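You operate a simulated robot arm through the tools that you are given. There is no shell and no other tool. Be economical: measure what you need, move in short steps, check, and stop when the job is done.

Carry out the task below with a simulated two-armed robot. There is one attempt and no reset: what you move stays moved.

Task
Take the box from the dry goods bench and leave it on the green plate there. Put the bag of nuts on the butcher block top. Put one of the labels from the dry goods bench on top of the empty tin. Take the lid off the canister with a label holder and lay it down on the dresser top. Push the deep drawer shut. Put the bottle that says "water" from the curd bench on the draining board and the bottle that says "cordial" on the preserving table. Pull the wide door open. The order is free. Set down upright: bottle.

It is judged by the outcome, as a careful person would: the job done as asked, and still so three seconds after it is handed in. It fails if anything else is knocked over, pushed out of place, dropped, spilled or broken. A push-on lid holds only when it is set on centred and level and pressed home; a screw cap is set on level and turned clockwise until tight.

Robot
Two 6-joint arms with two-finger grippers on one trunk, on a base that drives. Base frame: it is fixed to the floor where the robot stands at the start and does not move with it; the origin is under the middle of the robot, x ahead of it, y to its left, z up; the surface under the hand at the start is at about z = 88. Lengths are in cm, angles in degrees, forces in N, time in s.
The left shoulder is at the start at [3, 17.8, 116.7], the right one opposite. With the tool pointing down near the work surface each hand reaches from about 56 to 78 cm from the robot's upright axis, wherever it stands, measured 20 degrees to its own side. Places, roughly: box [50, -25, 100]; butcher block top [-140, -210, 90]; canister with a label holder (8x13x20 cm) [40, 70, 100]; deep drawer [30, 90, 60]; draining board [-150, 320, 90]; empty tin [-200, 450, 100]; label [50, 25, 100]; plate (19x19x2 cm) [50, 10, 90]; preserving table [30, 230, 80]; swing-top bottle, washing-up liquid, water bottle [50, 425, 100]; wide door [-110, -350, 60]. Payload 2.54 kg a hand.
Tool frame (each hand has its own): the origin (TCP) lies between the finger pads and is the grasp point; the fingertips stand 3 cm ahead of it; z points along the fingers, y is the line along which they close. Largest opening 11.6 cm; the body of the gripper starts 9.5 cm behind the TCP.
Orientation is told as [roll, pitch, yaw] about the base's x, y, z axes, in that order, counted from this pose: with the fingers straight down and closing along the base's y, the tool's x points along the base's -x, its y along +y and its z along -z.

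Tools
- The arms move only by the tool move_arm. It takes "left_motion", "right_motion" or both (then of equal length, played together; a hand with none holds still); each is a list of rows, each a list of 7 numbers: the turn, a rotation vector about the base's x, y, z in degrees, then the shift along the base's x, y, z in cm, then the gripper command, from -1 (shut) to 1 (fully open), values between in proportion. In form: [[ax, ay, az, tx, ty, tz, fingers], ...]. A call has 1 to 20 rows; each row shifts and turns the commanded pose from where the row before left it. A row lasts 0.2 s, in which the tool goes at most 5 cm and 8.6 degrees; a call with a longer step from one row to the next is refused whole, and so is a gripper value outside its range. A pose out of reach is approached as far as the arm can. The call stops where the force on the tool passes 40 N (or 10 N more than at its start, if that is more) or the arm is blocked; 0.2 s more then pass. Each finger travels about 15.3 cm/s and halts on what it meets, pressing with about 35 N; the grip force reading is that of the motor and also rises with nothing between the fingers. The clock runs only during rows and for 0.2 s after the last one: add rows that do not move to give the fingers time. It gives the time, the measured TCP pose, the force on the tool (base axes), the opening and the grip force at its end, in the units of the frame above (readings bear some noise), with the torque about the TCP (base axes, N m) and any sound that the robot's microphone picked up.
- Cameras (640 x 400 px; columns grow to the right, rows downward): "scene" is now at [3.95, 4.2, 189.53]; the picture's right is [0.50, -0.87, 0.00], its down [-0.62, -0.36, -0.70] and it looks along [0.61, 0.35, -0.71] (base axes); focal length 228 px, centre (320, 200). "left" rides on the left gripper at [6.9, 1.5, -12.2] in its tool frame; the picture's right is [-0.21, 0.98, 0.00], its down [-0.83, -0.18, -0.53] and it looks along [-0.52, -0.11, 0.85] (tool axes); focal length 251 px, centre (320, 200). "right" rides on the right gripper at [6.9, -1.5, -12.2] in its tool frame; the picture's right is [0.21, 0.98, 0.00], its down [-0.83, 0.18, -0.53] and it looks along [-0.52, 0.11, 0.85] (tool axes); focal length 251 px, centre (320, 200). There is no depth. A picture from a camera that has moved, and an enlarged one, comes with that camera's place and axes in the base frame and with its lens.
- camera(camera): a new picture of that camera. The clock stands still meanwhile.
- slide_trunk(by): slides the trunk up (or, below 0, down) by that many cm; the arms and the scene camera ride with it, the base frame stays. It gives what a move gives, with no picture.
- base_move(legs): drives the robot by 1 to 6 legs, each [ahead, left, turn to the left] in cm, cm and degrees, along the robot's own axes; the way and the turn of a leg run together, so that a leg with both is an arc; at most 150 cm and 180 degrees a leg. The arms and the cameras ride along, it lands a little off, and it stops where it bumps. It gives what a move gives.
- aim_head(pan, tilt): turns the head with the scene camera to pan (to the left, within 143 degrees either way) and tilt (down, from -29 to 69), counted from straight ahead of the robot. It gives what a move gives.
- enlarge(camera, box): a new picture of the part [left, top, right, bottom] of that camera's present view, enlarged. The clock stands still meanwhile.
- sign_off(): hands the job in; it is judged then, once.

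Work in short steps. Places have to be worked out from the pictures, the camera data and where the tool is seen: move nearer, look again, correct. Check each grasp and each placing, and mend what went wrong. You have 196 turns and 176 pictures in all, those below and enlarged ones among them. Open the grippers and draw the arms clear of the work before you hand the job in, unless the task says otherwise; then end with one line.

The tools are called after ">>>" as a command line: name --argument value ..., lists and objects as JSON in quotes. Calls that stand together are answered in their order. move_arm: Moves the arms, as the interface text tells. Its arguments: {"type":"object","properties":{"left_motion":{"type":"array"},"right_motion":{"type":"array"}},"required":[]} The other tools are called the same way: slide_trunk (by) slides the trunk up or down; base_move (legs) drives the base; aim_head (pan, tilt) turns the head that bears the scene camera; camera (camera) takes a picture; enlarge (camera, box) takes an enlarged picture of a part of a camera's view; sign_off () hands the job in.

At the start:

```text
time: 0.0
left_position: [30.32, 35.67, 158.4]
left_ee_rot: [0.0, 0.0, -0.1]
left_ft_force: [0.3, 0.2, 0.8]
left_ft_torque: [-0.02, 0.01, -0.02]
left_grip_width: 11.6
left_finger_force: 0.1
right_position: [42.23, 8.17, 164.45]
right_ee_rot: [0.0, 0.0, 0.0]
right_ft_force: [-0.4, 0.3, 0.5]
right_ft_torque: [0.03, -0.02, 0.02]
right_grip_width: 11.6
right_finger_force: 0.0
trunk travel left (down, up): [-37.9, 16.1]
robot x, y, heading: [-0.07, -0.05, -0.0]
head pan, tilt: [30.1, 45.3]
```

scene: 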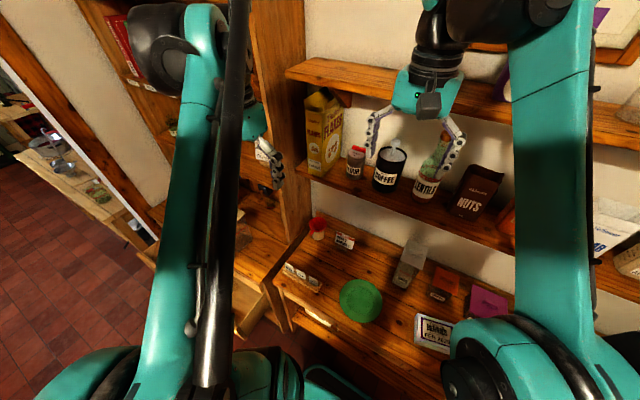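
right: 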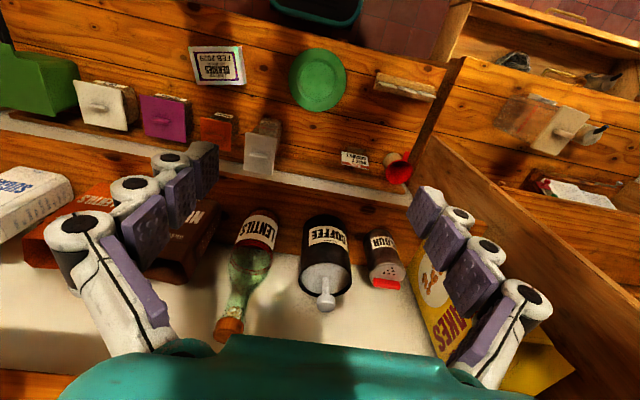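
left: 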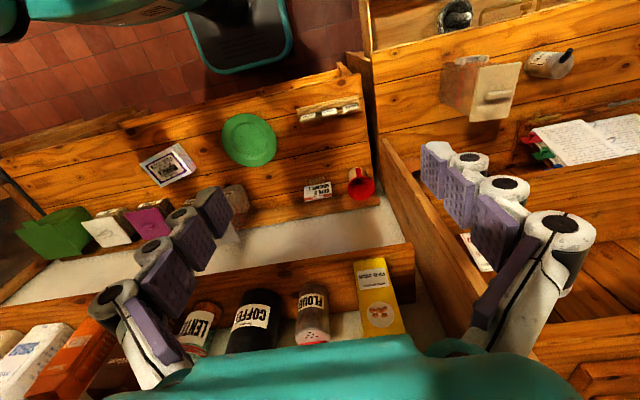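

I start by looking over the dry goods bench: the pictures show the green plate, a labelled box, labels and a drawer to the left. I aim the head straight at the bench.

>>> aim_head --pan 0 --tilt 45

>>> camera --camera "scene"

>>> enlarge --camera "right" --box '[0, 0, 460, 290]'

```text
time: 0.9
left_position: [30.28, 35.65, 158.45]
left_ee_rot: [0.0, 0.0, 0.0]
left_ft_force: [-0.2, -0.3, 0.0]
left_ft_torque: [0.04, 0.05, 0.0]
left_grip_width: 11.6
left_finger_force: 0.1
right_position: [42.14, 8.11, 164.43]
right_ee_rot: [0.0, -0.1, -0.1]
right_ft_force: [-0.8, 0.0, -0.5]
right_ft_torque: [0.0, -0.01, 0.01]
right_grip_width: 11.61
right_finger_force: 0.1
trunk travel left (down, up): [-37.9, 16.1]
robot x, y, heading: [-0.12, 0.03, 0.1]
head pan, tilt: [0.0, 45.0]
```

```text
172 pictures are left
camera scene: at [5.06, 0.15, 189.57], right [0.0, -1.0, 0.0], down [-0.71, 0.0, -0.71], along [0.71, 0.0, -0.71], focal length 228 px, centre (320, 200)
```

scene: 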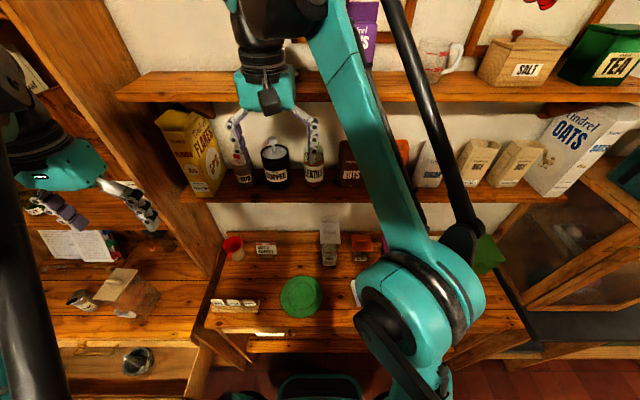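

```text
1.38 times, centred on (230, 145) of right
camera zoom: at [35.2, 6.73, 176.64], right [-0.21, 0.98, 0.0], down [0.83, 0.18, 0.53], along [0.52, 0.11, -0.85], focal length 347 px, centre (444, 276)
```

zoom: 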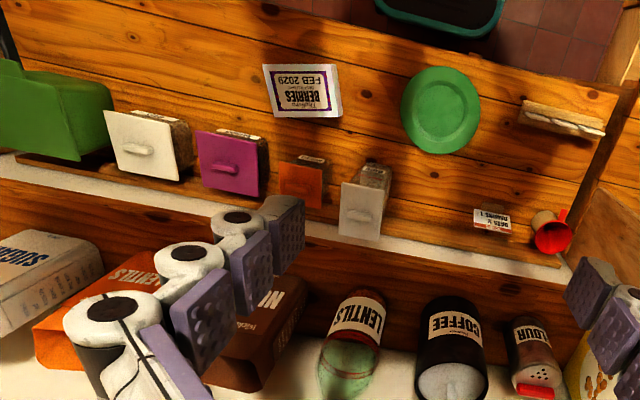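

The flat "BERRIES FEB 2029" pack computes to about [48,-23], the plate to [45,8], the label rack to [41,36]. The right arm blocks the view, so I move it aside and look again.

>>> move_arm --right_motion '[[0, 0, 0, 0, -5, 0, 1], [0, 0, 0, 0, -5, 0, 1], [0, 0, 0, 0, -5, 0, 1], [0, 0, 0, 0, -5, 0, 1], [0, 0, 0, 0, -5, 0, 1], [0, 0, 0, 0, -5, 0, 1], [0, 0, 0, 0, -5, 0, 1], [0, 0, 0, 0, -5, 0, 1]]'

>>> camera --camera "scene"

>>> camera --camera "right"

```text
time: 2.8
left_position: [30.41, 35.4, 158.46]
left_ee_rot: [0.1, 0.0, 0.0]
left_ft_force: [1.0, -0.6, 1.0]
left_ft_torque: [0.04, 0.02, 0.0]
left_grip_width: 11.64
left_finger_force: 0.0
right_position: [42.52, -32.44, 164.28]
right_ee_rot: [0.1, 0.0, -0.1]
right_ft_force: [0.3, -0.9, 0.5]
right_ft_torque: [0.02, 0.03, 0.01]
right_grip_width: 11.62
right_finger_force: 0.0
trunk travel left (down, up): [-37.9, 16.1]
robot x, y, heading: [0.14, 0.01, 0.2]
head pan, tilt: [0.0, 45.0]
```

```text
170 pictures are left
camera scene: at [5.14, -0.11, 189.57], right [0.0, -1.0, 0.0], down [-0.71, 0.0, -0.71], along [0.71, 0.0, -0.71], focal length 228 px, centre (320, 200)
```

scene: 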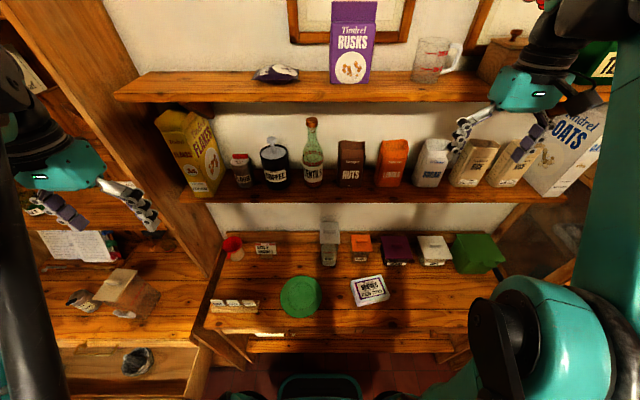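

```text
169 pictures are left
camera right: at [35.56, -33.85, 176.41], right [-0.22, 0.98, 0.0], down [0.83, 0.18, 0.53], along [0.52, 0.12, -0.85], focal length 251 px, centre (320, 200)
```

right: 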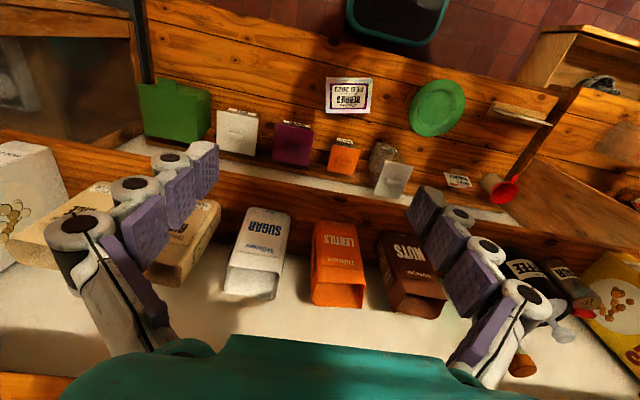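

Now the bench is clear to see. I enlarge the parts with the berries pack, label rack and dresser.

>>> enlarge --camera "scene" --box '[200, 210, 520, 350]'

>>> enlarge --camera "scene" --box '[20, 180, 260, 390]'

>>> enlarge --camera "scene" --box '[150, 70, 450, 240]'

>>> enlarge --camera "left" --box '[100, 0, 640, 280]'

```text
2.00 times, centred on (360, 280) of scene
camera zoom: at [5.14, -0.11, 189.57], right [0.0, -1.0, 0.0], down [-0.71, 0.0, -0.71], along [0.71, 0.0, -0.71], focal length 455 px, centre (240, 40)
```

zoom: 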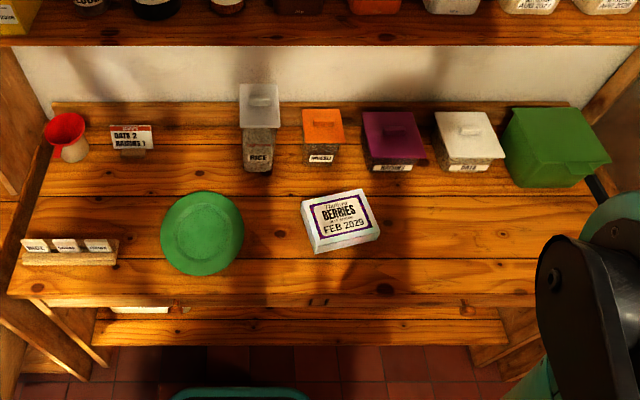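

```text
1.90 times, centred on (140, 285) of scene
camera zoom: at [5.14, -0.11, 189.57], right [0.0, -1.0, 0.0], down [-0.71, 0.0, -0.71], along [0.71, 0.0, -0.71], focal length 434 px, centre (663, 38)
```

zoom: 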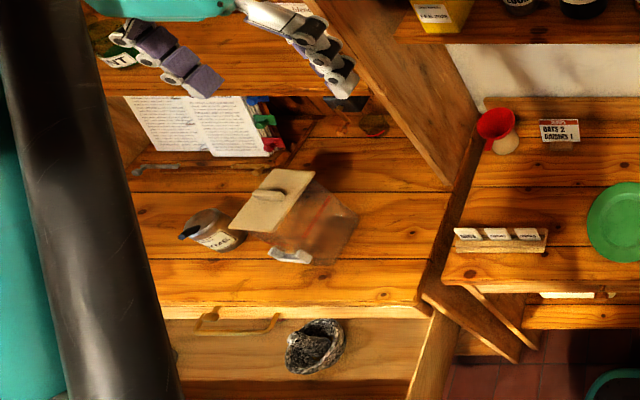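

```text
2.13 times, centred on (300, 155) of scene
camera zoom: at [5.14, -0.11, 189.57], right [0.0, -1.0, 0.0], down [-0.71, 0.0, -0.71], along [0.71, 0.0, -0.71], focal length 486 px, centre (363, 296)
```

zoom: 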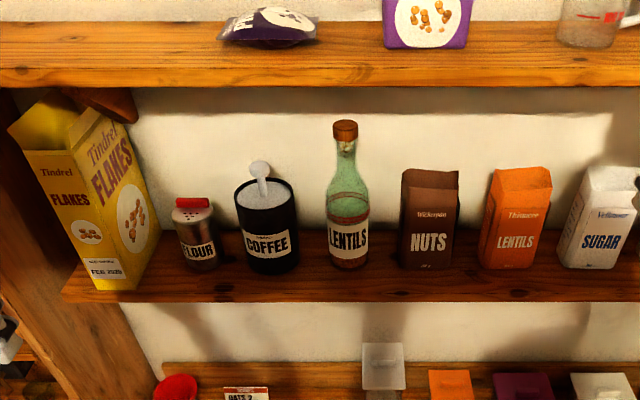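

```text
1.19 times, centred on (370, 140) of left
camera zoom: at [23.47, 36.85, 170.82], right [0.21, 0.98, 0.0], down [0.83, -0.18, 0.53], along [0.52, -0.11, -0.85], focal length 298 px, centre (261, 271)
```

zoom: 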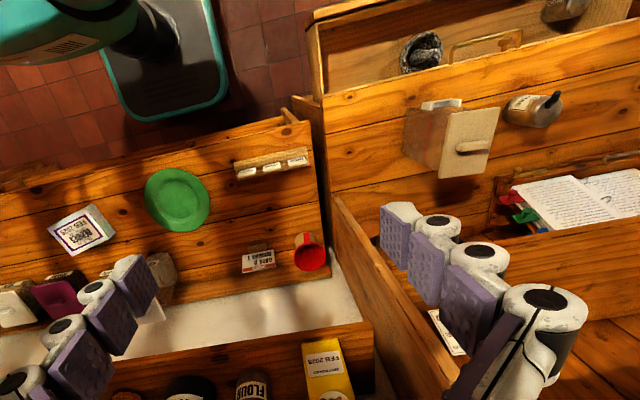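

The flat "BERRIES" box is about 14.8×9.2×5 cm, centred near [47.8,-22], its short side about 14° off the x axis; it is too near for a downward grasp. I back up 17 cm and turn the right gripper across it, staying high.

>>> base_move --legs '[[-17, 0, 0]]'

>>> move_arm --right_motion '[[0, 0, -8.4, 3, 1, -4, 1], [0, 0, -8.4, 3, 1, -4, 1], [0, 0, -8.4, 3, 1, -4, 1], [0, 0, -8.4, 3, 1, -4, 1], [0, 0, -8.4, 3, 1, -4, 1], [0, 0, -8.4, 3, 1, -4, 1], [0, 0, -8.4, 2, 1, -4, 1], [0, 0, -8.4, 2, 1, -4, 1], [0, 0, -8.4, 0, 1, -4, 1], [0, 0, 0, 0, 0, -4, 1]]'

>>> camera --camera "right"

```text
time: 4.2
left_position: [13.76, 35.58, 158.42]
left_ee_rot: [0.0, 0.0, 0.1]
left_ft_force: [1.1, 0.5, 0.8]
left_ft_torque: [-0.02, 0.01, -0.03]
left_grip_width: 11.58
left_finger_force: 0.1
right_position: [25.84, -32.1, 164.21]
right_ee_rot: [0.1, 0.1, 0.0]
right_ft_force: [0.5, -0.1, 0.5]
right_ft_torque: [-0.01, 0.0, 0.04]
right_grip_width: 11.59
right_finger_force: 0.0
trunk travel left (down, up): [-37.9, 16.1]
robot x, y, heading: [-16.78, 0.01, -0.1]
head pan, tilt: [0.0, 45.0]
```

```text
refused: row 1 steps farther than a row can; nothing moved
```

```text
164 pictures are left
camera right: at [18.93, -33.54, 176.43], right [-0.21, 0.98, 0.0], down [0.83, 0.18, 0.53], along [0.52, 0.11, -0.85], focal length 251 px, centre (320, 200)
```

right: 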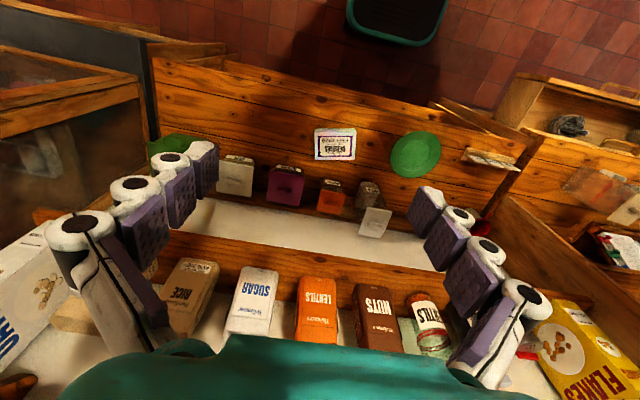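

A row was too long by a hair; I repeat with smaller steps.

>>> move_arm --right_motion '[[0, 0, -8.4, 1.83, 0.84, -3.8, 1], [0, 0, -8.4, 1.83, 0.84, -3.8, 1], [0, 0, -8.4, 1.83, 0.84, -3.8, 1], [0, 0, -8.4, 1.83, 0.84, -3.8, 1], [0, 0, -8.4, 1.83, 0.84, -3.8, 1], [0, 0, -8.4, 1.83, 0.84, -3.8, 1], [0, 0, -8.4, 1.83, 0.84, -3.8, 1], [0, 0, -8.4, 1.83, 0.84, -3.8, 1], [0, 0, -8.4, 1.83, 0.84, -3.8, 1], [0, 0, 0, 1.83, 0.84, -3.8, 1], [0, 0, 0, 1.83, 0.84, -3.8, 1], [0, 0, 0, 1.83, 0.84, -3.8, 1]]'

>>> camera --camera "right"

>>> camera --camera "scene"

```text
time: 6.8
left_position: [14.01, 35.71, 158.27]
left_ee_rot: [-0.1, 0.2, 0.0]
left_ft_force: [0.8, -0.6, -0.2]
left_ft_torque: [-0.03, 0.06, 0.01]
left_grip_width: 11.59
left_finger_force: 0.1
right_position: [47.96, -22.09, 118.39]
right_ee_rot: [-0.1, 0.1, -75.7]
right_ft_force: [1.4, -0.1, 0.3]
right_ft_torque: [0.01, 0.04, -0.01]
right_grip_width: 11.55
right_finger_force: 0.0
trunk travel left (down, up): [-37.9, 16.1]
robot x, y, heading: [-16.81, 0.01, 0.0]
head pan, tilt: [0.0, 45.0]
```

```text
163 pictures are left
camera right: at [44.63, -15.63, 130.59], right [0.89, 0.45, 0.0], down [0.38, -0.76, 0.53], along [0.24, -0.48, -0.85], focal length 251 px, centre (320, 200)
```

right: 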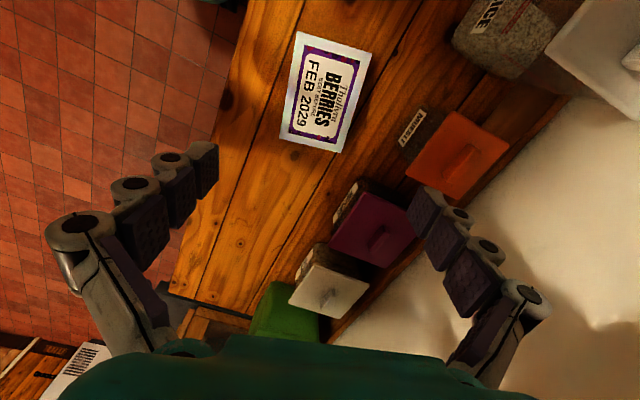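

```text
162 pictures are left
camera scene: at [-11.37, 0.14, 189.56], right [0.0, -1.0, 0.0], down [-0.71, 0.0, -0.71], along [0.71, 0.0, -0.71], focal length 228 px, centre (320, 200)
```

scene: 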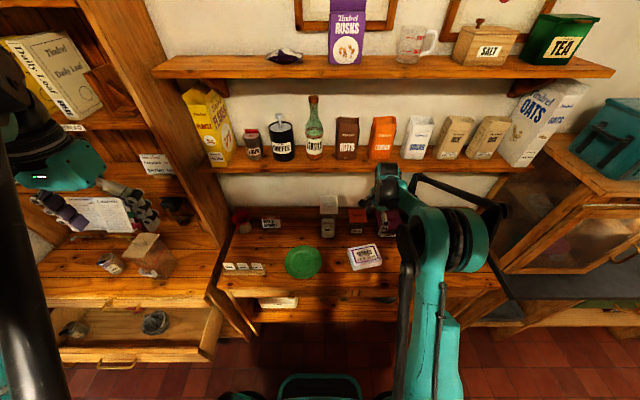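

The wrist view refines the box to centre [48.0,-21.8], turned 12°. I go down over it to z 92 and close.

>>> move_arm --right_motion '[[0, 0, -2.2, 0.1, 0.3, -4.4, 1], [0, 0, 0, 0, 0, -4.4, 1], [0, 0, 0, 0, 0, -4.4, 1], [0, 0, 0, 0, 0, -4.4, 1], [0, 0, 0, 0, 0, -4.4, 1], [0, 0, 0, 0, 0, -4.4, 1]]'

>>> camera --camera "right"

```text
time: 8.2
left_position: [13.79, 35.58, 158.53]
left_ee_rot: [0.1, 0.0, 0.0]
left_ft_force: [0.4, 0.2, -0.4]
left_ft_torque: [0.05, 0.04, 0.03]
left_grip_width: 11.6
left_finger_force: 0.2
right_position: [47.58, -21.65, 91.92]
right_ee_rot: [-0.1, 0.1, -77.8]
right_ft_force: [0.6, -0.6, -1.3]
right_ft_torque: [0.02, 0.04, 0.0]
right_grip_width: 11.55
right_finger_force: 0.0
trunk travel left (down, up): [-37.9, 16.1]
robot x, y, heading: [-16.83, -0.09, 0.2]
head pan, tilt: [0.0, 45.0]
```

```text
161 pictures are left
camera right: at [44.67, -15.17, 104.22], right [0.91, 0.42, 0.0], down [0.35, -0.77, 0.53], along [0.22, -0.49, -0.85], focal length 251 px, centre (320, 200)
```

right: 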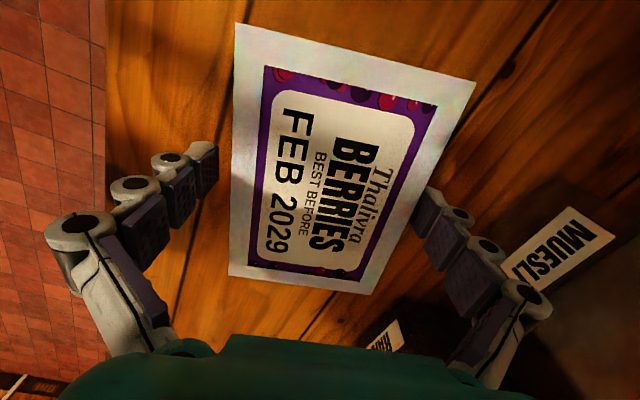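

The fingers straddle the box evenly. I close and lift.

>>> move_arm --right_motion '[[0, 0, 0, 0, 0, 0, 0.6], [0, 0, 0, 0, 0, 0, 0.2], [0, 0, 0, 0, 0, 0, -1], [0, 0, 0, 0, 0, 0, -1], [0, 0, 0, 0, 0, 4, -1], [0, 0, 0, 0, 0, 4, -1]]'

>>> camera --camera "right"

```text
time: 9.6
left_position: [13.47, 35.67, 158.54]
left_ee_rot: [0.0, 0.0, 0.1]
left_ft_force: [-1.1, 0.1, -0.3]
left_ft_torque: [-0.01, -0.02, -0.01]
left_grip_width: 11.58
left_finger_force: 0.0
right_position: [47.73, -21.48, 100.06]
right_ee_rot: [0.0, 0.1, -77.8]
right_ft_force: [0.2, -0.3, -3.0]
right_ft_torque: [0.01, -0.01, 0.04]
right_grip_width: 9.72
right_finger_force: 35.0
trunk travel left (down, up): [-37.9, 16.1]
robot x, y, heading: [-16.51, 0.08, -0.0]
head pan, tilt: [0.0, 45.0]
```

```text
160 pictures are left
camera right: at [44.72, -15.02, 112.31], right [0.91, 0.42, 0.0], down [0.35, -0.77, 0.53], along [0.22, -0.49, -0.85], focal length 251 px, centre (320, 200)
```

right: 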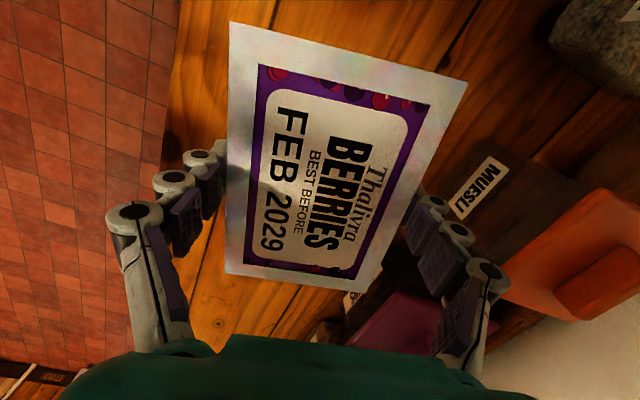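

Held at 9.7 cm wide. I carry it over the plate centre (about [45.7,8]).

>>> move_arm --right_motion '[[0, 0, 0, -0.3, 4.2, 0, -1], [0, 0, 0, -0.3, 4.2, 0, -1], [0, 0, 0, -0.3, 4.2, 0, -1], [0, 0, 0, -0.3, 4.2, 0, -1], [0, 0, 0, -0.3, 4.2, 0, -1], [0, 0, 0, -0.3, 4.2, 0, -1], [0, 0, 0, -0.3, 4.2, 0, -1]]'

>>> camera --camera "scene"

>>> camera --camera "right"

```text
time: 11.2
left_position: [13.74, 35.74, 158.5]
left_ee_rot: [-0.1, 0.0, 0.1]
left_ft_force: [0.2, 0.6, 0.2]
left_ft_torque: [-0.06, -0.02, 0.0]
left_grip_width: 11.61
left_finger_force: 0.2
right_position: [45.56, 7.92, 99.98]
right_ee_rot: [0.0, -0.1, -77.9]
right_ft_force: [0.3, 0.2, -4.2]
right_ft_torque: [0.0, 0.02, -0.02]
right_grip_width: 9.71
right_finger_force: 35.1
trunk travel left (down, up): [-37.9, 16.1]
robot x, y, heading: [-16.43, -0.12, -0.2]
head pan, tilt: [0.0, 45.0]
```

```text
159 pictures are left
camera scene: at [-11.66, 0.39, 189.57], right [0.0, -1.0, 0.0], down [-0.71, 0.0, -0.71], along [0.71, 0.0, -0.71], focal length 228 px, centre (320, 200)
```

scene: 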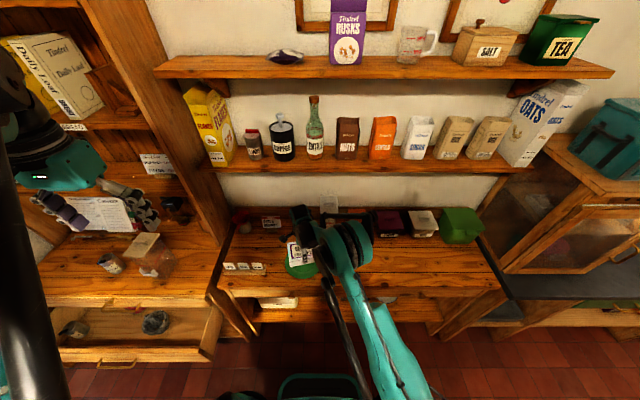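

```text
158 pictures are left
camera right: at [42.54, 14.4, 112.34], right [0.91, 0.41, 0.0], down [0.35, -0.77, 0.54], along [0.22, -0.49, -0.84], focal length 251 px, centre (320, 200)
```

right: 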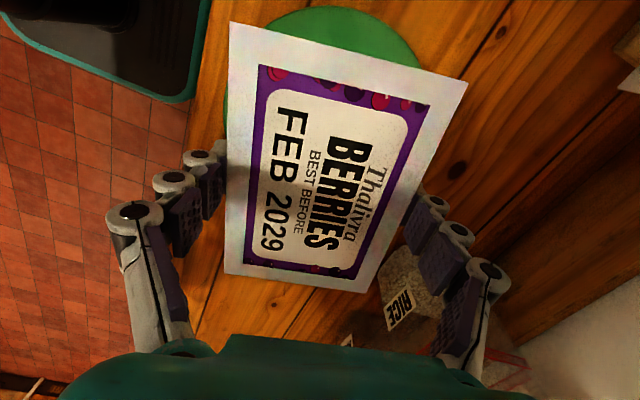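

The plate arc gives a centre of about [46,7.8], so the box is centred. I lower it to contact.

>>> move_arm --right_motion '[[0, 0, 0, 0.2, 0, -3, -1], [0, 0, 0, 0, 0, -2, -1], [0, 0, 0, 0, 0, -0.7, -1], [0, 0, 0, 0, 0, -0.5, -1], [0, 0, 0, 0, 0, -0.4, -1]]'

```text
time: 12.4
left_position: [13.46, 35.75, 158.6]
left_ee_rot: [0.0, -0.1, 0.0]
left_ft_force: [1.3, 0.2, 0.0]
left_ft_torque: [0.0, -0.03, 0.01]
left_grip_width: 11.61
left_finger_force: 0.1
right_position: [45.61, 7.74, 93.9]
right_ee_rot: [0.2, 0.0, -77.9]
right_ft_force: [4.6, 3.4, 20.8]
right_ft_torque: [-0.37, -0.17, 0.13]
right_grip_width: 9.75
right_finger_force: 35.4
trunk travel left (down, up): [-37.9, 16.1]
robot x, y, heading: [-17.06, -0.09, -0.0]
head pan, tilt: [0.0, 45.0]
```

Contact at z 93.9 (box on the plate). I ease off, release and lift away.

>>> move_arm --right_motion '[[0, 0, 0, 0, 0, 0.3, -1], [0, 0, 0, 0, 0, 0, 0.75], [0, 0, 0, 0, 0, 0, 0.9], [0, 0, 0, 0, 0, 0, 1], [0, 0, 0, 0, 0, 2, 1], [0, 0, 0, 0, 0, 4, 1], [0, 0, 0, 0, 0, 4.8, 1], [0, 0, 0, 0, 0, 4.8, 1], [0, 0, 0, 0, 0, 4.8, 1]]'

>>> camera --camera "right"

```text
time: 14.4
left_position: [13.53, 35.61, 158.55]
left_ee_rot: [0.0, -0.2, 0.0]
left_ft_force: [-1.3, -0.1, -0.5]
left_ft_torque: [0.03, -0.03, 0.03]
left_grip_width: 11.59
left_finger_force: 0.1
right_position: [45.71, 7.76, 114.72]
right_ee_rot: [0.0, 0.0, -77.8]
right_ft_force: [-0.4, -0.1, 0.7]
right_ft_torque: [-0.01, -0.04, 0.01]
right_grip_width: 11.62
right_finger_force: 0.0
trunk travel left (down, up): [-37.9, 16.1]
robot x, y, heading: [-16.75, -0.14, -0.0]
head pan, tilt: [0.0, 45.0]
```

```text
157 pictures are left
camera right: at [42.86, 14.24, 126.86], right [0.91, 0.42, 0.0], down [0.35, -0.77, 0.53], along [0.22, -0.49, -0.85], focal length 251 px, centre (320, 200)
```

right: 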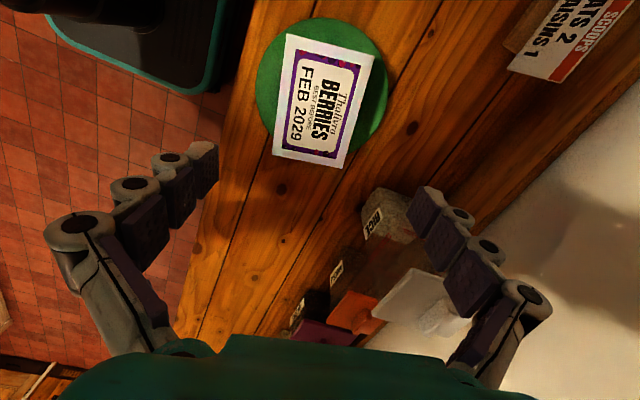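

The box sits on the plate. Next the bag of nuts on the lower shelf (about [64,-10,z 137]): I bring the right hand back, up and pitch it to point forward for a front grasp.

>>> move_arm --right_motion '[[0, 0, 8.6, -1.2, -2, 3.2, 1], [0, 0, 8.6, -1.2, -2, 3.2, 1], [0, 0, 8.6, -1.2, -2, 3.2, 1], [0, 0, 8.6, -1.2, -2, 3.2, 1], [0, 0, 8.6, -1.2, -2, 3.2, 1], [0, 0, 8.6, -1.2, -2, 3.2, 1], [0, 0, 8.6, -1.2, -2, 3.2, 1], [0, 0, 8.6, -1.2, -2, 3.2, 1], [0, 0, 8.6, -1.2, -2, 3.2, 1], [0, -8.2, 0, 0, 0, 0, 1], [0, -8.2, 0, 0, 0, 0, 1], [0, -8.2, 0, 0, 0, 0, 1], [0, -8.2, 0, 0, 0, 0, 1], [0, -8.2, 0, 0, 0, 0, 1], [0, -8.2, 0, 0, 0, 0, 1], [0, -8.2, 0, 0, 0, 0, 1], [0, -8.2, 0, 0, 0, 0, 1], [0, -8.2, 0, 0, 0, 0, 1], [0, -8.2, 0, 0, 0, 0, 1], [0, -8, 0, 0, 0, 0, 1]]'

>>> camera --camera "right"

>>> camera --camera "scene"

```text
time: 18.6
left_position: [13.75, 35.69, 158.46]
left_ee_rot: [0.0, 0.1, 0.1]
left_ft_force: [-0.3, -0.2, 0.7]
left_ft_torque: [-0.01, 0.03, -0.02]
left_grip_width: 11.58
left_finger_force: 0.2
right_position: [35.2, -10.26, 142.99]
right_ee_rot: [87.1, -89.6, -87.0]
right_ft_force: [-0.4, 0.5, 0.6]
right_ft_torque: [0.0, -0.01, -0.01]
right_grip_width: 11.6
right_finger_force: 0.0
trunk travel left (down, up): [-37.9, 16.1]
robot x, y, heading: [-16.97, 0.12, 0.1]
head pan, tilt: [0.0, 45.0]
```

```text
156 pictures are left
camera right: at [22.96, -11.66, 136.18], right [0.0, 0.98, -0.21], down [-0.53, 0.17, 0.83], along [0.85, 0.11, 0.52], focal length 251 px, centre (320, 200)
```

right: 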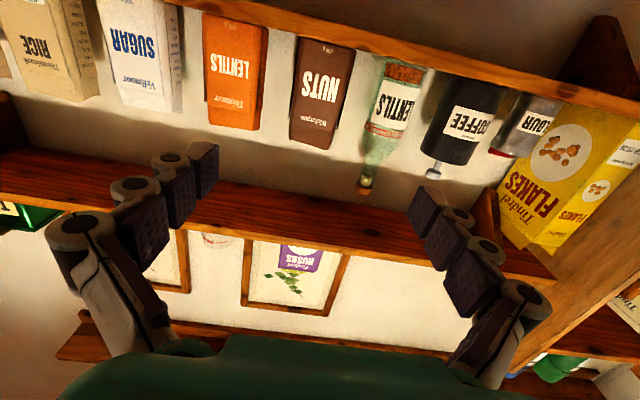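

```text
155 pictures are left
camera scene: at [-11.5, 0.19, 189.57], right [0.0, -1.0, 0.0], down [-0.71, 0.0, -0.71], along [0.71, 0.0, -0.71], focal length 228 px, centre (320, 200)
```

scene: 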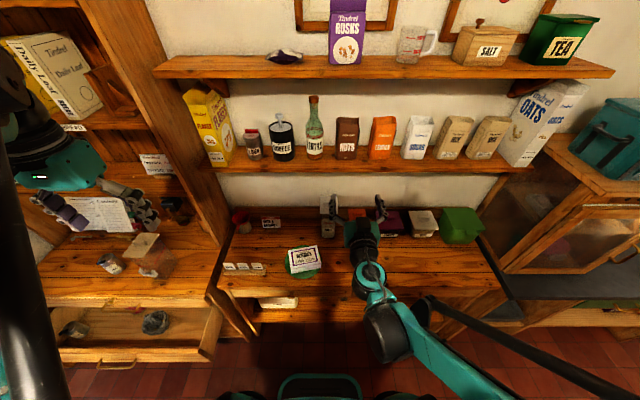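

I enlarge the shelf from the scene camera to triangulate the nuts bag with the wrist view.

>>> enlarge --camera "scene" --box '[270, 80, 450, 190]'

>>> enlarge --camera "right" --box '[190, 0, 450, 220]'

```text
3.56 times, centred on (360, 135) of scene
camera zoom: at [-11.5, 0.19, 189.57], right [0.0, -1.0, 0.0], down [-0.71, 0.0, -0.71], along [0.71, 0.0, -0.71], focal length 809 px, centre (178, 431)
```

zoom: 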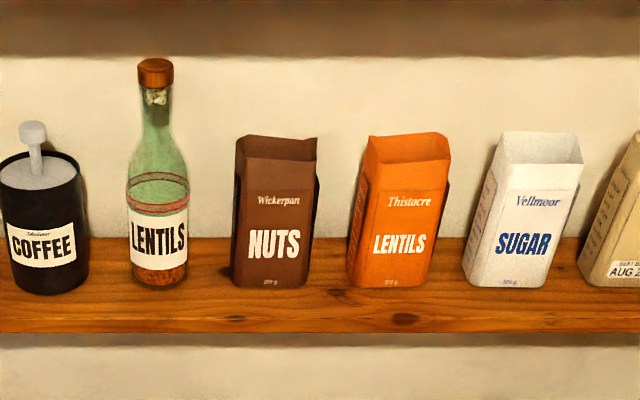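

```text
1.82 times, centred on (320, 110) of right
camera zoom: at [22.96, -11.66, 136.18], right [0.0, 0.98, -0.21], down [-0.53, 0.17, 0.83], along [0.85, 0.11, 0.52], focal length 457 px, centre (320, 364)
```

zoom: 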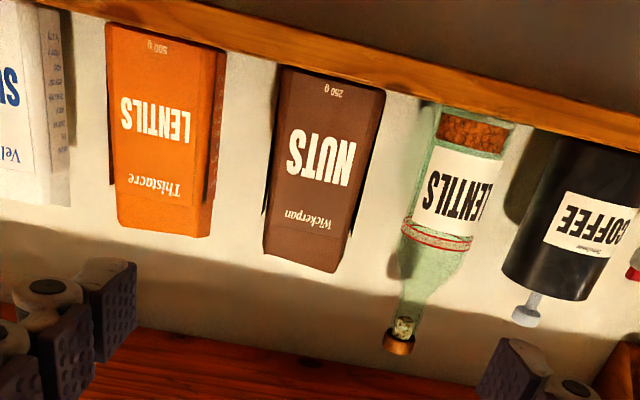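

Triangulation puts the NUTS bag at front x 65, y -6.2…-14.5, z 136–152 (8 cm wide). I raise the hand to z 146, drive forward 16 cm, then check.

>>> move_arm --right_motion '[[0, 0, -4, 0, 0, 1.5, 1], [0, 0, -3, 0, 0, 1.5, 1]]'

>>> base_move --legs '[[16, 0, 0]]'

>>> camera --camera "right"

```text
time: 19.2
left_position: [13.6, 35.69, 158.53]
left_ee_rot: [0.0, 0.0, 0.1]
left_ft_force: [-0.8, 0.4, -0.1]
left_ft_torque: [0.03, 0.02, -0.01]
left_grip_width: 11.58
left_finger_force: 0.0
right_position: [35.01, -10.33, 146.13]
right_ee_rot: [92.2, -89.6, -99.2]
right_ft_force: [-0.2, 0.0, 0.8]
right_ft_torque: [-0.02, 0.01, 0.01]
right_grip_width: 11.58
right_finger_force: 0.2
trunk travel left (down, up): [-37.9, 16.1]
robot x, y, heading: [-16.61, -0.01, 0.1]
head pan, tilt: [0.0, 45.0]
```

```text
time: 20.6
left_position: [29.23, 35.65, 158.55]
left_ee_rot: [0.0, -0.1, -0.1]
left_ft_force: [-0.4, -0.8, 0.5]
left_ft_torque: [-0.03, 0.03, -0.04]
left_grip_width: 11.57
left_finger_force: 0.2
right_position: [50.79, -10.28, 146.2]
right_ee_rot: [96.1, -89.6, -103.0]
right_ft_force: [-0.1, 0.7, 0.2]
right_ft_torque: [0.03, -0.02, 0.01]
right_grip_width: 11.59
right_finger_force: 0.0
trunk travel left (down, up): [-37.9, 16.1]
robot x, y, heading: [-1.26, -0.05, 0.1]
head pan, tilt: [0.0, 45.0]
```

```text
152 pictures are left
camera right: at [38.37, -10.24, 139.29], right [0.12, 0.97, -0.21], down [-0.51, 0.24, 0.83], along [0.85, 0.01, 0.52], focal length 251 px, centre (320, 200)
```

right: 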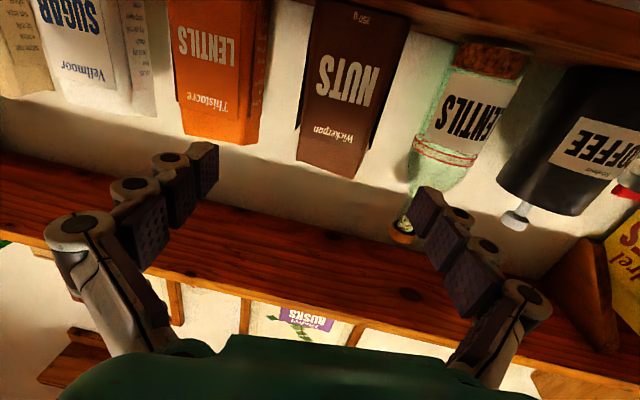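

The bag still computes to [65.1,-10.3]; I advance 12 cm so the fingertips just reach it, then check.

>>> move_arm --right_motion '[[0, 0, 0, 4, 0, 0, 1], [0, 0, 0, 4, 0, 0, 1], [0, 0, 0, 4, 0, 0, 1]]'

>>> camera --camera "right"

>>> camera --camera "scene"

```text
time: 21.4
left_position: [29.62, 35.66, 158.49]
left_ee_rot: [0.0, 0.1, 0.0]
left_ft_force: [-0.3, 0.2, -0.2]
left_ft_torque: [0.02, 0.06, 0.02]
left_grip_width: 11.61
left_finger_force: 0.0
right_position: [63.13, -10.42, 145.94]
right_ee_rot: [79.9, -89.6, -86.9]
right_ft_force: [0.3, 0.3, -0.5]
right_ft_torque: [0.01, -0.02, -0.02]
right_grip_width: 11.59
right_finger_force: 0.0
trunk travel left (down, up): [-37.9, 16.1]
robot x, y, heading: [-0.99, 0.05, -0.2]
head pan, tilt: [0.0, 45.0]
```

```text
151 pictures are left
camera right: at [50.73, -10.42, 139.15], right [0.12, 0.97, -0.21], down [-0.51, 0.24, 0.83], along [0.85, 0.01, 0.52], focal length 251 px, centre (320, 200)
```

right: 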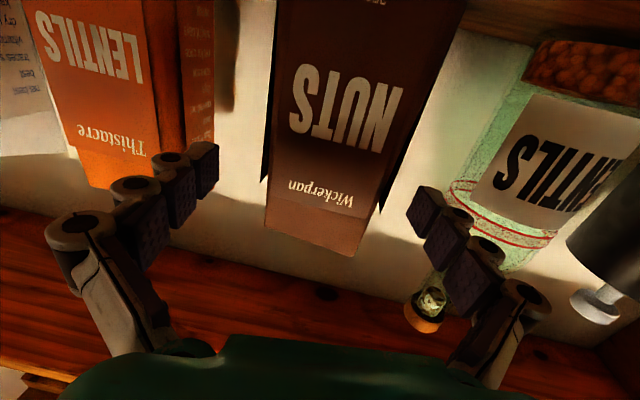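

```text
150 pictures are left
camera scene: at [4.3, 0.14, 189.56], right [0.0, -1.0, 0.0], down [-0.71, 0.0, -0.71], along [0.71, 0.0, -0.71], focal length 228 px, centre (320, 200)
```

scene: 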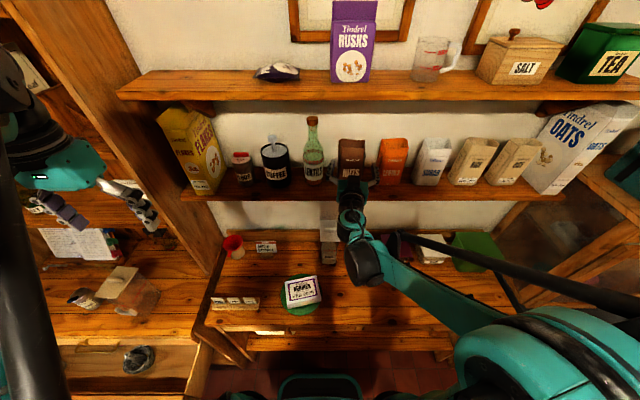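

The bag lies between the open fingers with room to the bottle. I go in 4 cm more and close.

>>> move_arm --right_motion '[[0, 0, 0, 2, 0, 0, 1], [0, 0, 0, 2, 0, 0, 1], [0, 0, 0, 0, 0, 0, 0.5], [0, 0, 0, 0, 0, 0, -1], [0, 0, 0, 0, 0, 0, -1], [0, 0, 0, 0, 0, 0, -1]]'

>>> camera --camera "right"

```text
time: 22.8
left_position: [29.19, 35.56, 158.45]
left_ee_rot: [0.0, 0.0, 0.1]
left_ft_force: [0.0, 0.2, 0.6]
left_ft_torque: [0.0, -0.03, 0.02]
left_grip_width: 11.56
left_finger_force: 0.0
right_position: [66.73, -10.65, 146.26]
right_ee_rot: [93.3, -89.6, -100.4]
right_ft_force: [0.0, -0.7, 3.8]
right_ft_torque: [-0.41, 0.09, 0.04]
right_grip_width: 8.46
right_finger_force: 34.7
trunk travel left (down, up): [-37.9, 16.1]
robot x, y, heading: [-0.84, -0.24, -0.2]
head pan, tilt: [0.0, 45.0]
```

```text
149 pictures are left
camera right: at [54.44, -10.45, 139.36], right [0.12, 0.97, -0.21], down [-0.51, 0.24, 0.83], along [0.85, 0.01, 0.52], focal length 251 px, centre (320, 200)
```

right: 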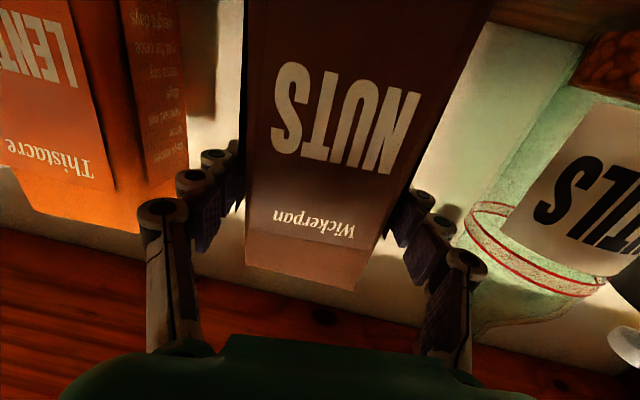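

Gripped at 8.5 cm. I lift 3 cm and draw it straight back off the shelf.

>>> move_arm --right_motion '[[0, 0, 0, 0, 0, 1.5, -1], [0, 0, 0, 0, 0, 1.5, -1], [0, 0, 0, -3, 0, 0, -1], [0, 0, 0, -4, 0, 0, -1], [0, 0, 0, -4, 0, 0, -1], [0, 0, 0, -4, 0, 0, -1], [0, 0, 0, -4, 0, 0, -1]]'

>>> camera --camera "scene"

```text
time: 24.4
left_position: [28.91, 35.45, 158.63]
left_ee_rot: [0.0, 0.0, 0.0]
left_ft_force: [-0.4, -0.7, 0.6]
left_ft_torque: [0.03, -0.04, -0.01]
left_grip_width: 11.58
left_finger_force: 0.1
right_position: [47.41, -10.78, 149.44]
right_ee_rot: [101.7, -89.6, -108.8]
right_ft_force: [-0.9, -0.1, -2.1]
right_ft_torque: [0.05, 0.0, 0.02]
right_grip_width: 8.45
right_finger_force: 34.8
trunk travel left (down, up): [-37.9, 16.1]
robot x, y, heading: [-0.89, -0.16, 0.1]
head pan, tilt: [0.0, 45.0]
```

```text
148 pictures are left
camera scene: at [3.71, -0.03, 189.58], right [0.0, -1.0, 0.0], down [-0.71, 0.0, -0.71], along [0.71, 0.0, -0.71], focal length 228 px, centre (320, 200)
```

scene: 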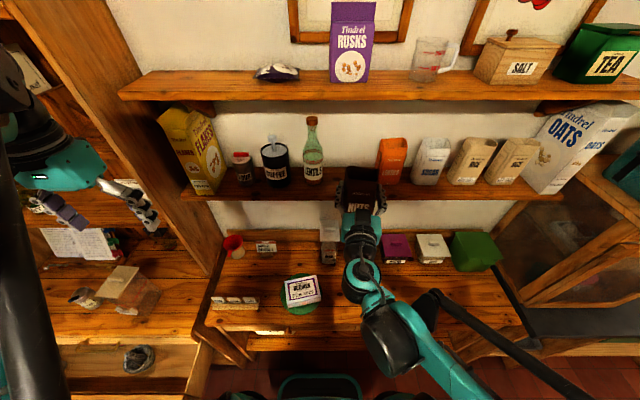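

The bag is held upright. I back away 45 cm and look toward the right rear where the butcher block and the wide door should be.

>>> base_move --legs '[[-45, 0, 0]]'

>>> aim_head --pan -90 --tilt 25

>>> camera --camera "scene"

>>> aim_head --pan -140 --tilt 25

>>> camera --camera "scene"

```text
time: 27.2
left_position: [-17.02, 35.68, 158.45]
left_ee_rot: [-0.1, -0.1, 0.3]
left_ft_force: [0.0, -0.1, -0.4]
left_ft_torque: [0.02, -0.03, -0.01]
left_grip_width: 11.56
left_finger_force: 0.1
right_position: [1.62, -10.35, 149.31]
right_ee_rot: [89.7, -89.6, -96.3]
right_ft_force: [-0.4, -0.5, -3.0]
right_ft_torque: [0.0, 0.03, -0.01]
right_grip_width: 8.44
right_finger_force: 35.0
trunk travel left (down, up): [-37.9, 16.1]
robot x, y, heading: [-47.65, -0.06, 0.2]
head pan, tilt: [0.0, 45.0]
```

```text
time: 28.8
left_position: [-17.17, 35.68, 158.39]
left_ee_rot: [0.1, 0.0, 0.3]
left_ft_force: [-0.3, 0.9, 0.9]
left_ft_torque: [0.0, -0.01, 0.03]
left_grip_width: 11.61
left_finger_force: 0.0
right_position: [1.46, -10.42, 149.3]
right_ee_rot: [90.7, -89.6, -97.4]
right_ft_force: [0.1, -0.9, -3.0]
right_ft_torque: [-0.01, 0.01, 0.0]
right_grip_width: 8.45
right_finger_force: 34.8
trunk travel left (down, up): [-37.9, 16.1]
robot x, y, heading: [-47.37, -0.27, 0.4]
head pan, tilt: [-90.0, 25.0]
```

```text
147 pictures are left
camera scene: at [-50.27, -9.19, 192.63], right [-1.0, -0.01, 0.0], down [0.0, 0.42, -0.91], along [0.0, -0.91, -0.42], focal length 228 px, centre (320, 200)
```

scene: 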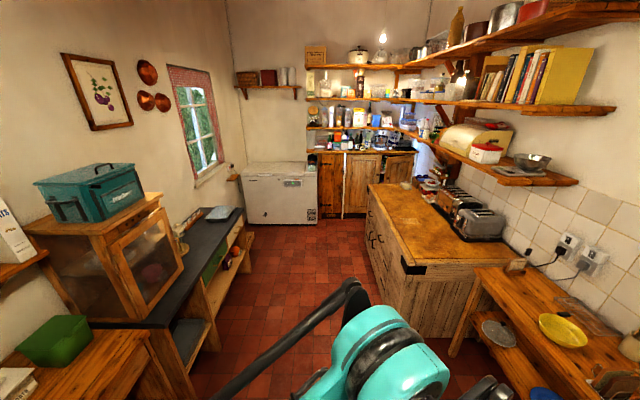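

```text
time: 30.0
left_position: [-17.03, 35.68, 158.47]
left_ee_rot: [0.0, 0.0, 0.3]
left_ft_force: [0.0, 0.4, -0.2]
left_ft_torque: [-0.02, -0.01, 0.03]
left_grip_width: 11.59
left_finger_force: 0.1
right_position: [1.56, -10.36, 149.2]
right_ee_rot: [90.3, -89.6, -96.9]
right_ft_force: [0.8, -0.3, -2.6]
right_ft_torque: [-0.01, 0.02, 0.01]
right_grip_width: 8.45
right_finger_force: 35.6
trunk travel left (down, up): [-37.9, 16.1]
robot x, y, heading: [-47.08, -0.32, 0.4]
head pan, tilt: [-140.0, 25.0]
```

```text
146 pictures are left
camera scene: at [-57.33, -5.94, 192.63], right [-0.65, 0.76, 0.0], down [0.32, 0.27, -0.91], along [-0.69, -0.59, -0.42], focal length 228 px, centre (320, 200)
```

scene: 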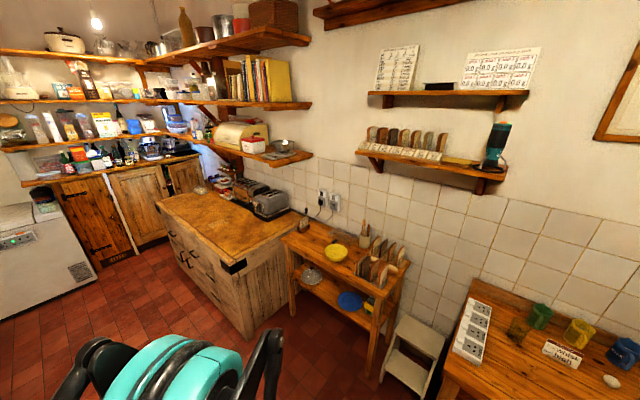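

The butcher block counter (front edge near x -109, y -130…-270) has a clear front strip. I turn right, drive down the aisle to about [-64,-185] and turn to face it.

>>> base_move --legs '[[0, 0, -90.4], [145, -10, 0], [40, -7, 0], [0, 0, -90]]'

>>> aim_head --pan 0 --tilt 40

>>> camera --camera "scene"

```text
time: 47.0
left_position: [-93.44, -221.86, 158.42]
left_ee_rot: [0.0, 0.1, 179.5]
left_ft_force: [-0.1, -0.3, -0.3]
left_ft_torque: [0.01, -0.02, -0.01]
left_grip_width: 11.65
left_finger_force: 0.0
right_position: [-111.3, -175.68, 149.28]
right_ee_rot: [90.1, -89.7, 82.3]
right_ft_force: [0.1, 0.7, -3.4]
right_ft_torque: [-0.01, -0.03, -0.03]
right_grip_width: 8.45
right_finger_force: 35.4
trunk travel left (down, up): [-37.9, 16.1]
robot x, y, heading: [-62.62, -186.65, 179.4]
head pan, tilt: [-140.0, 25.0]
```

```text
time: 49.3
left_position: [-93.41, -221.87, 158.44]
left_ee_rot: [0.0, -0.1, 179.4]
left_ft_force: [0.4, -0.2, 0.4]
left_ft_torque: [0.03, 0.01, -0.03]
left_grip_width: 11.6
left_finger_force: 0.2
right_position: [-111.24, -175.67, 149.31]
right_ee_rot: [90.0, -89.7, 82.4]
right_ft_force: [-0.2, 0.2, -2.4]
right_ft_torque: [-0.01, -0.03, 0.02]
right_grip_width: 8.45
right_finger_force: 35.0
trunk travel left (down, up): [-37.9, 16.1]
robot x, y, heading: [-62.65, -186.81, 179.4]
head pan, tilt: [0.0, 40.0]
```

```text
145 pictures are left
camera scene: at [-68.32, -186.39, 190.3], right [0.01, 1.0, 0.0], down [0.64, -0.01, -0.77], along [-0.77, 0.01, -0.64], focal length 228 px, centre (320, 200)
```

scene: 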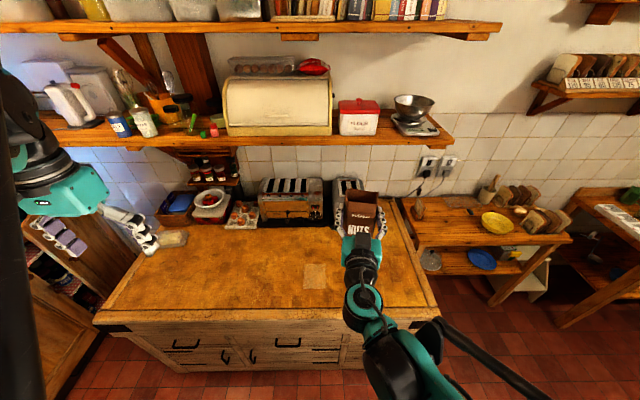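

The bag hangs over the counter's clear front strip (edge x≈-110.7). I move it out to x -122 and lower to about 3 cm above the top.

>>> move_arm --right_motion '[[0, 0, 0, -2.7, 0, -3.5, -1], [0, 0, 0, -2.7, 0, -3.5, -1], [0, 0, 0, -2.7, 0, -3.5, -1], [0, 0, 0, -2.7, 0, -3.5, -1], [0, 0, 0, 0, 0, -4, -1], [0, 0, 0, 0, 0, -4, -1], [0, 0, 0, 0, 0, -4, -1], [0, 0, 0, 0, 0, -4, -1], [0, 0, 0, 0, 0, -4, -1], [0, 0, 0, 0, 0, -4, -1], [0, 0, 0, 0, 0, -4, -1], [0, 0, 0, 0, 0, -3, -1]]'

>>> camera --camera "scene"

>>> camera --camera "right"

```text
time: 51.9
left_position: [-93.77, -221.98, 158.5]
left_ee_rot: [-0.1, 0.0, 179.4]
left_ft_force: [-1.0, 0.8, -0.4]
left_ft_torque: [0.03, -0.06, 0.0]
left_grip_width: 11.61
left_finger_force: 0.0
right_position: [-135.31, -180.17, 119.64]
right_ee_rot: [75.0, -89.6, 97.3]
right_ft_force: [-0.1, -0.4, -2.6]
right_ft_torque: [-0.02, 0.02, 0.02]
right_grip_width: 8.41
right_finger_force: 35.0
right hand out of reach, approached as far as the arm can: row 5, 6, 7, 8, 9, 10, 11, 12
trunk travel left (down, up): [-37.9, 16.1]
robot x, y, heading: [-62.39, -186.66, 179.4]
head pan, tilt: [0.0, 40.0]
```

```text
144 pictures are left
camera scene: at [-68.5, -186.43, 190.29], right [0.01, 1.0, 0.0], down [0.64, -0.01, -0.77], along [-0.77, 0.01, -0.64], focal length 228 px, centre (320, 200)
```

scene: 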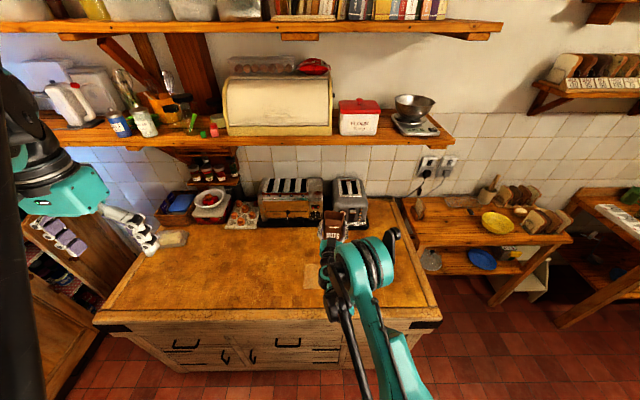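

```text
143 pictures are left
camera right: at [-123.04, -180.15, 112.82], right [-0.13, -0.97, -0.21], down [0.5, -0.24, 0.83], along [-0.85, 0.0, 0.52], focal length 251 px, centre (320, 200)
```

right: 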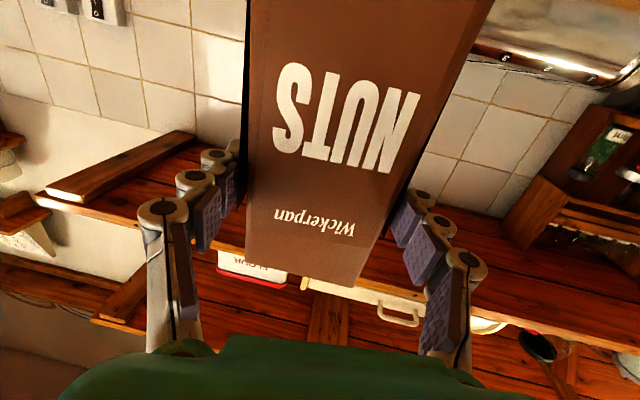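

The arm cannot go lower while level, so the trunk must do it: bag bottom is about z 109. I back the base 10 cm (bag to x≈-125) and lower the trunk 15 cm.

>>> base_move --legs '[[-10, 0, 0]]'

>>> slide_trunk --by -14

>>> camera --camera "scene"

>>> camera --camera "left"

```text
time: 53.0
left_position: [-83.47, -222.08, 158.47]
left_ee_rot: [0.0, 0.0, 179.3]
left_ft_force: [-0.1, -0.9, -0.3]
left_ft_torque: [0.01, 0.04, 0.01]
left_grip_width: 11.57
left_finger_force: 0.1
right_position: [-125.17, -180.2, 119.75]
right_ee_rot: [83.9, -89.6, 88.5]
right_ft_force: [0.2, 0.2, -2.4]
right_ft_torque: [0.01, -0.06, 0.02]
right_grip_width: 8.42
right_finger_force: 34.9
trunk travel left (down, up): [-37.9, 16.1]
robot x, y, heading: [-52.62, -186.83, 179.6]
head pan, tilt: [0.0, 40.0]
```

```text
time: 54.7
left_position: [-83.36, -221.96, 144.64]
left_ee_rot: [0.0, 0.0, 179.3]
left_ft_force: [0.6, -1.2, -0.1]
left_ft_torque: [0.05, 0.01, 0.01]
left_grip_width: 11.63
left_finger_force: 0.0
right_position: [-125.37, -180.2, 105.7]
right_ee_rot: [82.5, -89.7, 89.9]
right_ft_force: [-0.4, -0.2, -2.7]
right_ft_torque: [-0.01, -0.03, 0.0]
right_grip_width: 8.43
right_finger_force: 34.9
trunk travel left (down, up): [-23.9, 30.1]
robot x, y, heading: [-52.93, -186.89, 179.4]
head pan, tilt: [0.0, 40.0]
```

```text
142 pictures are left
camera scene: at [-58.37, -186.5, 176.31], right [0.01, 1.0, 0.0], down [0.64, -0.01, -0.77], along [-0.77, 0.01, -0.64], focal length 228 px, centre (320, 200)
```

scene: 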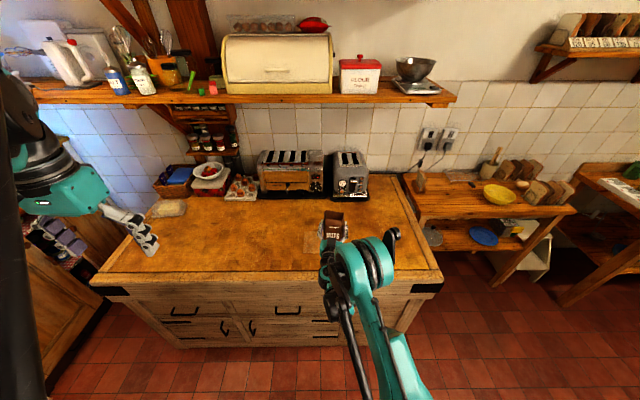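

```text
141 pictures are left
camera left: at [-76.59, -223.68, 156.79], right [-0.22, -0.97, 0.0], down [-0.82, 0.19, 0.53], along [-0.52, 0.12, -0.85], focal length 251 px, centre (320, 200)
```

left: 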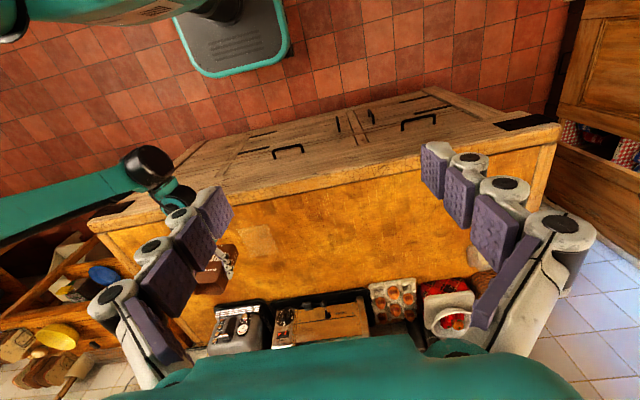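

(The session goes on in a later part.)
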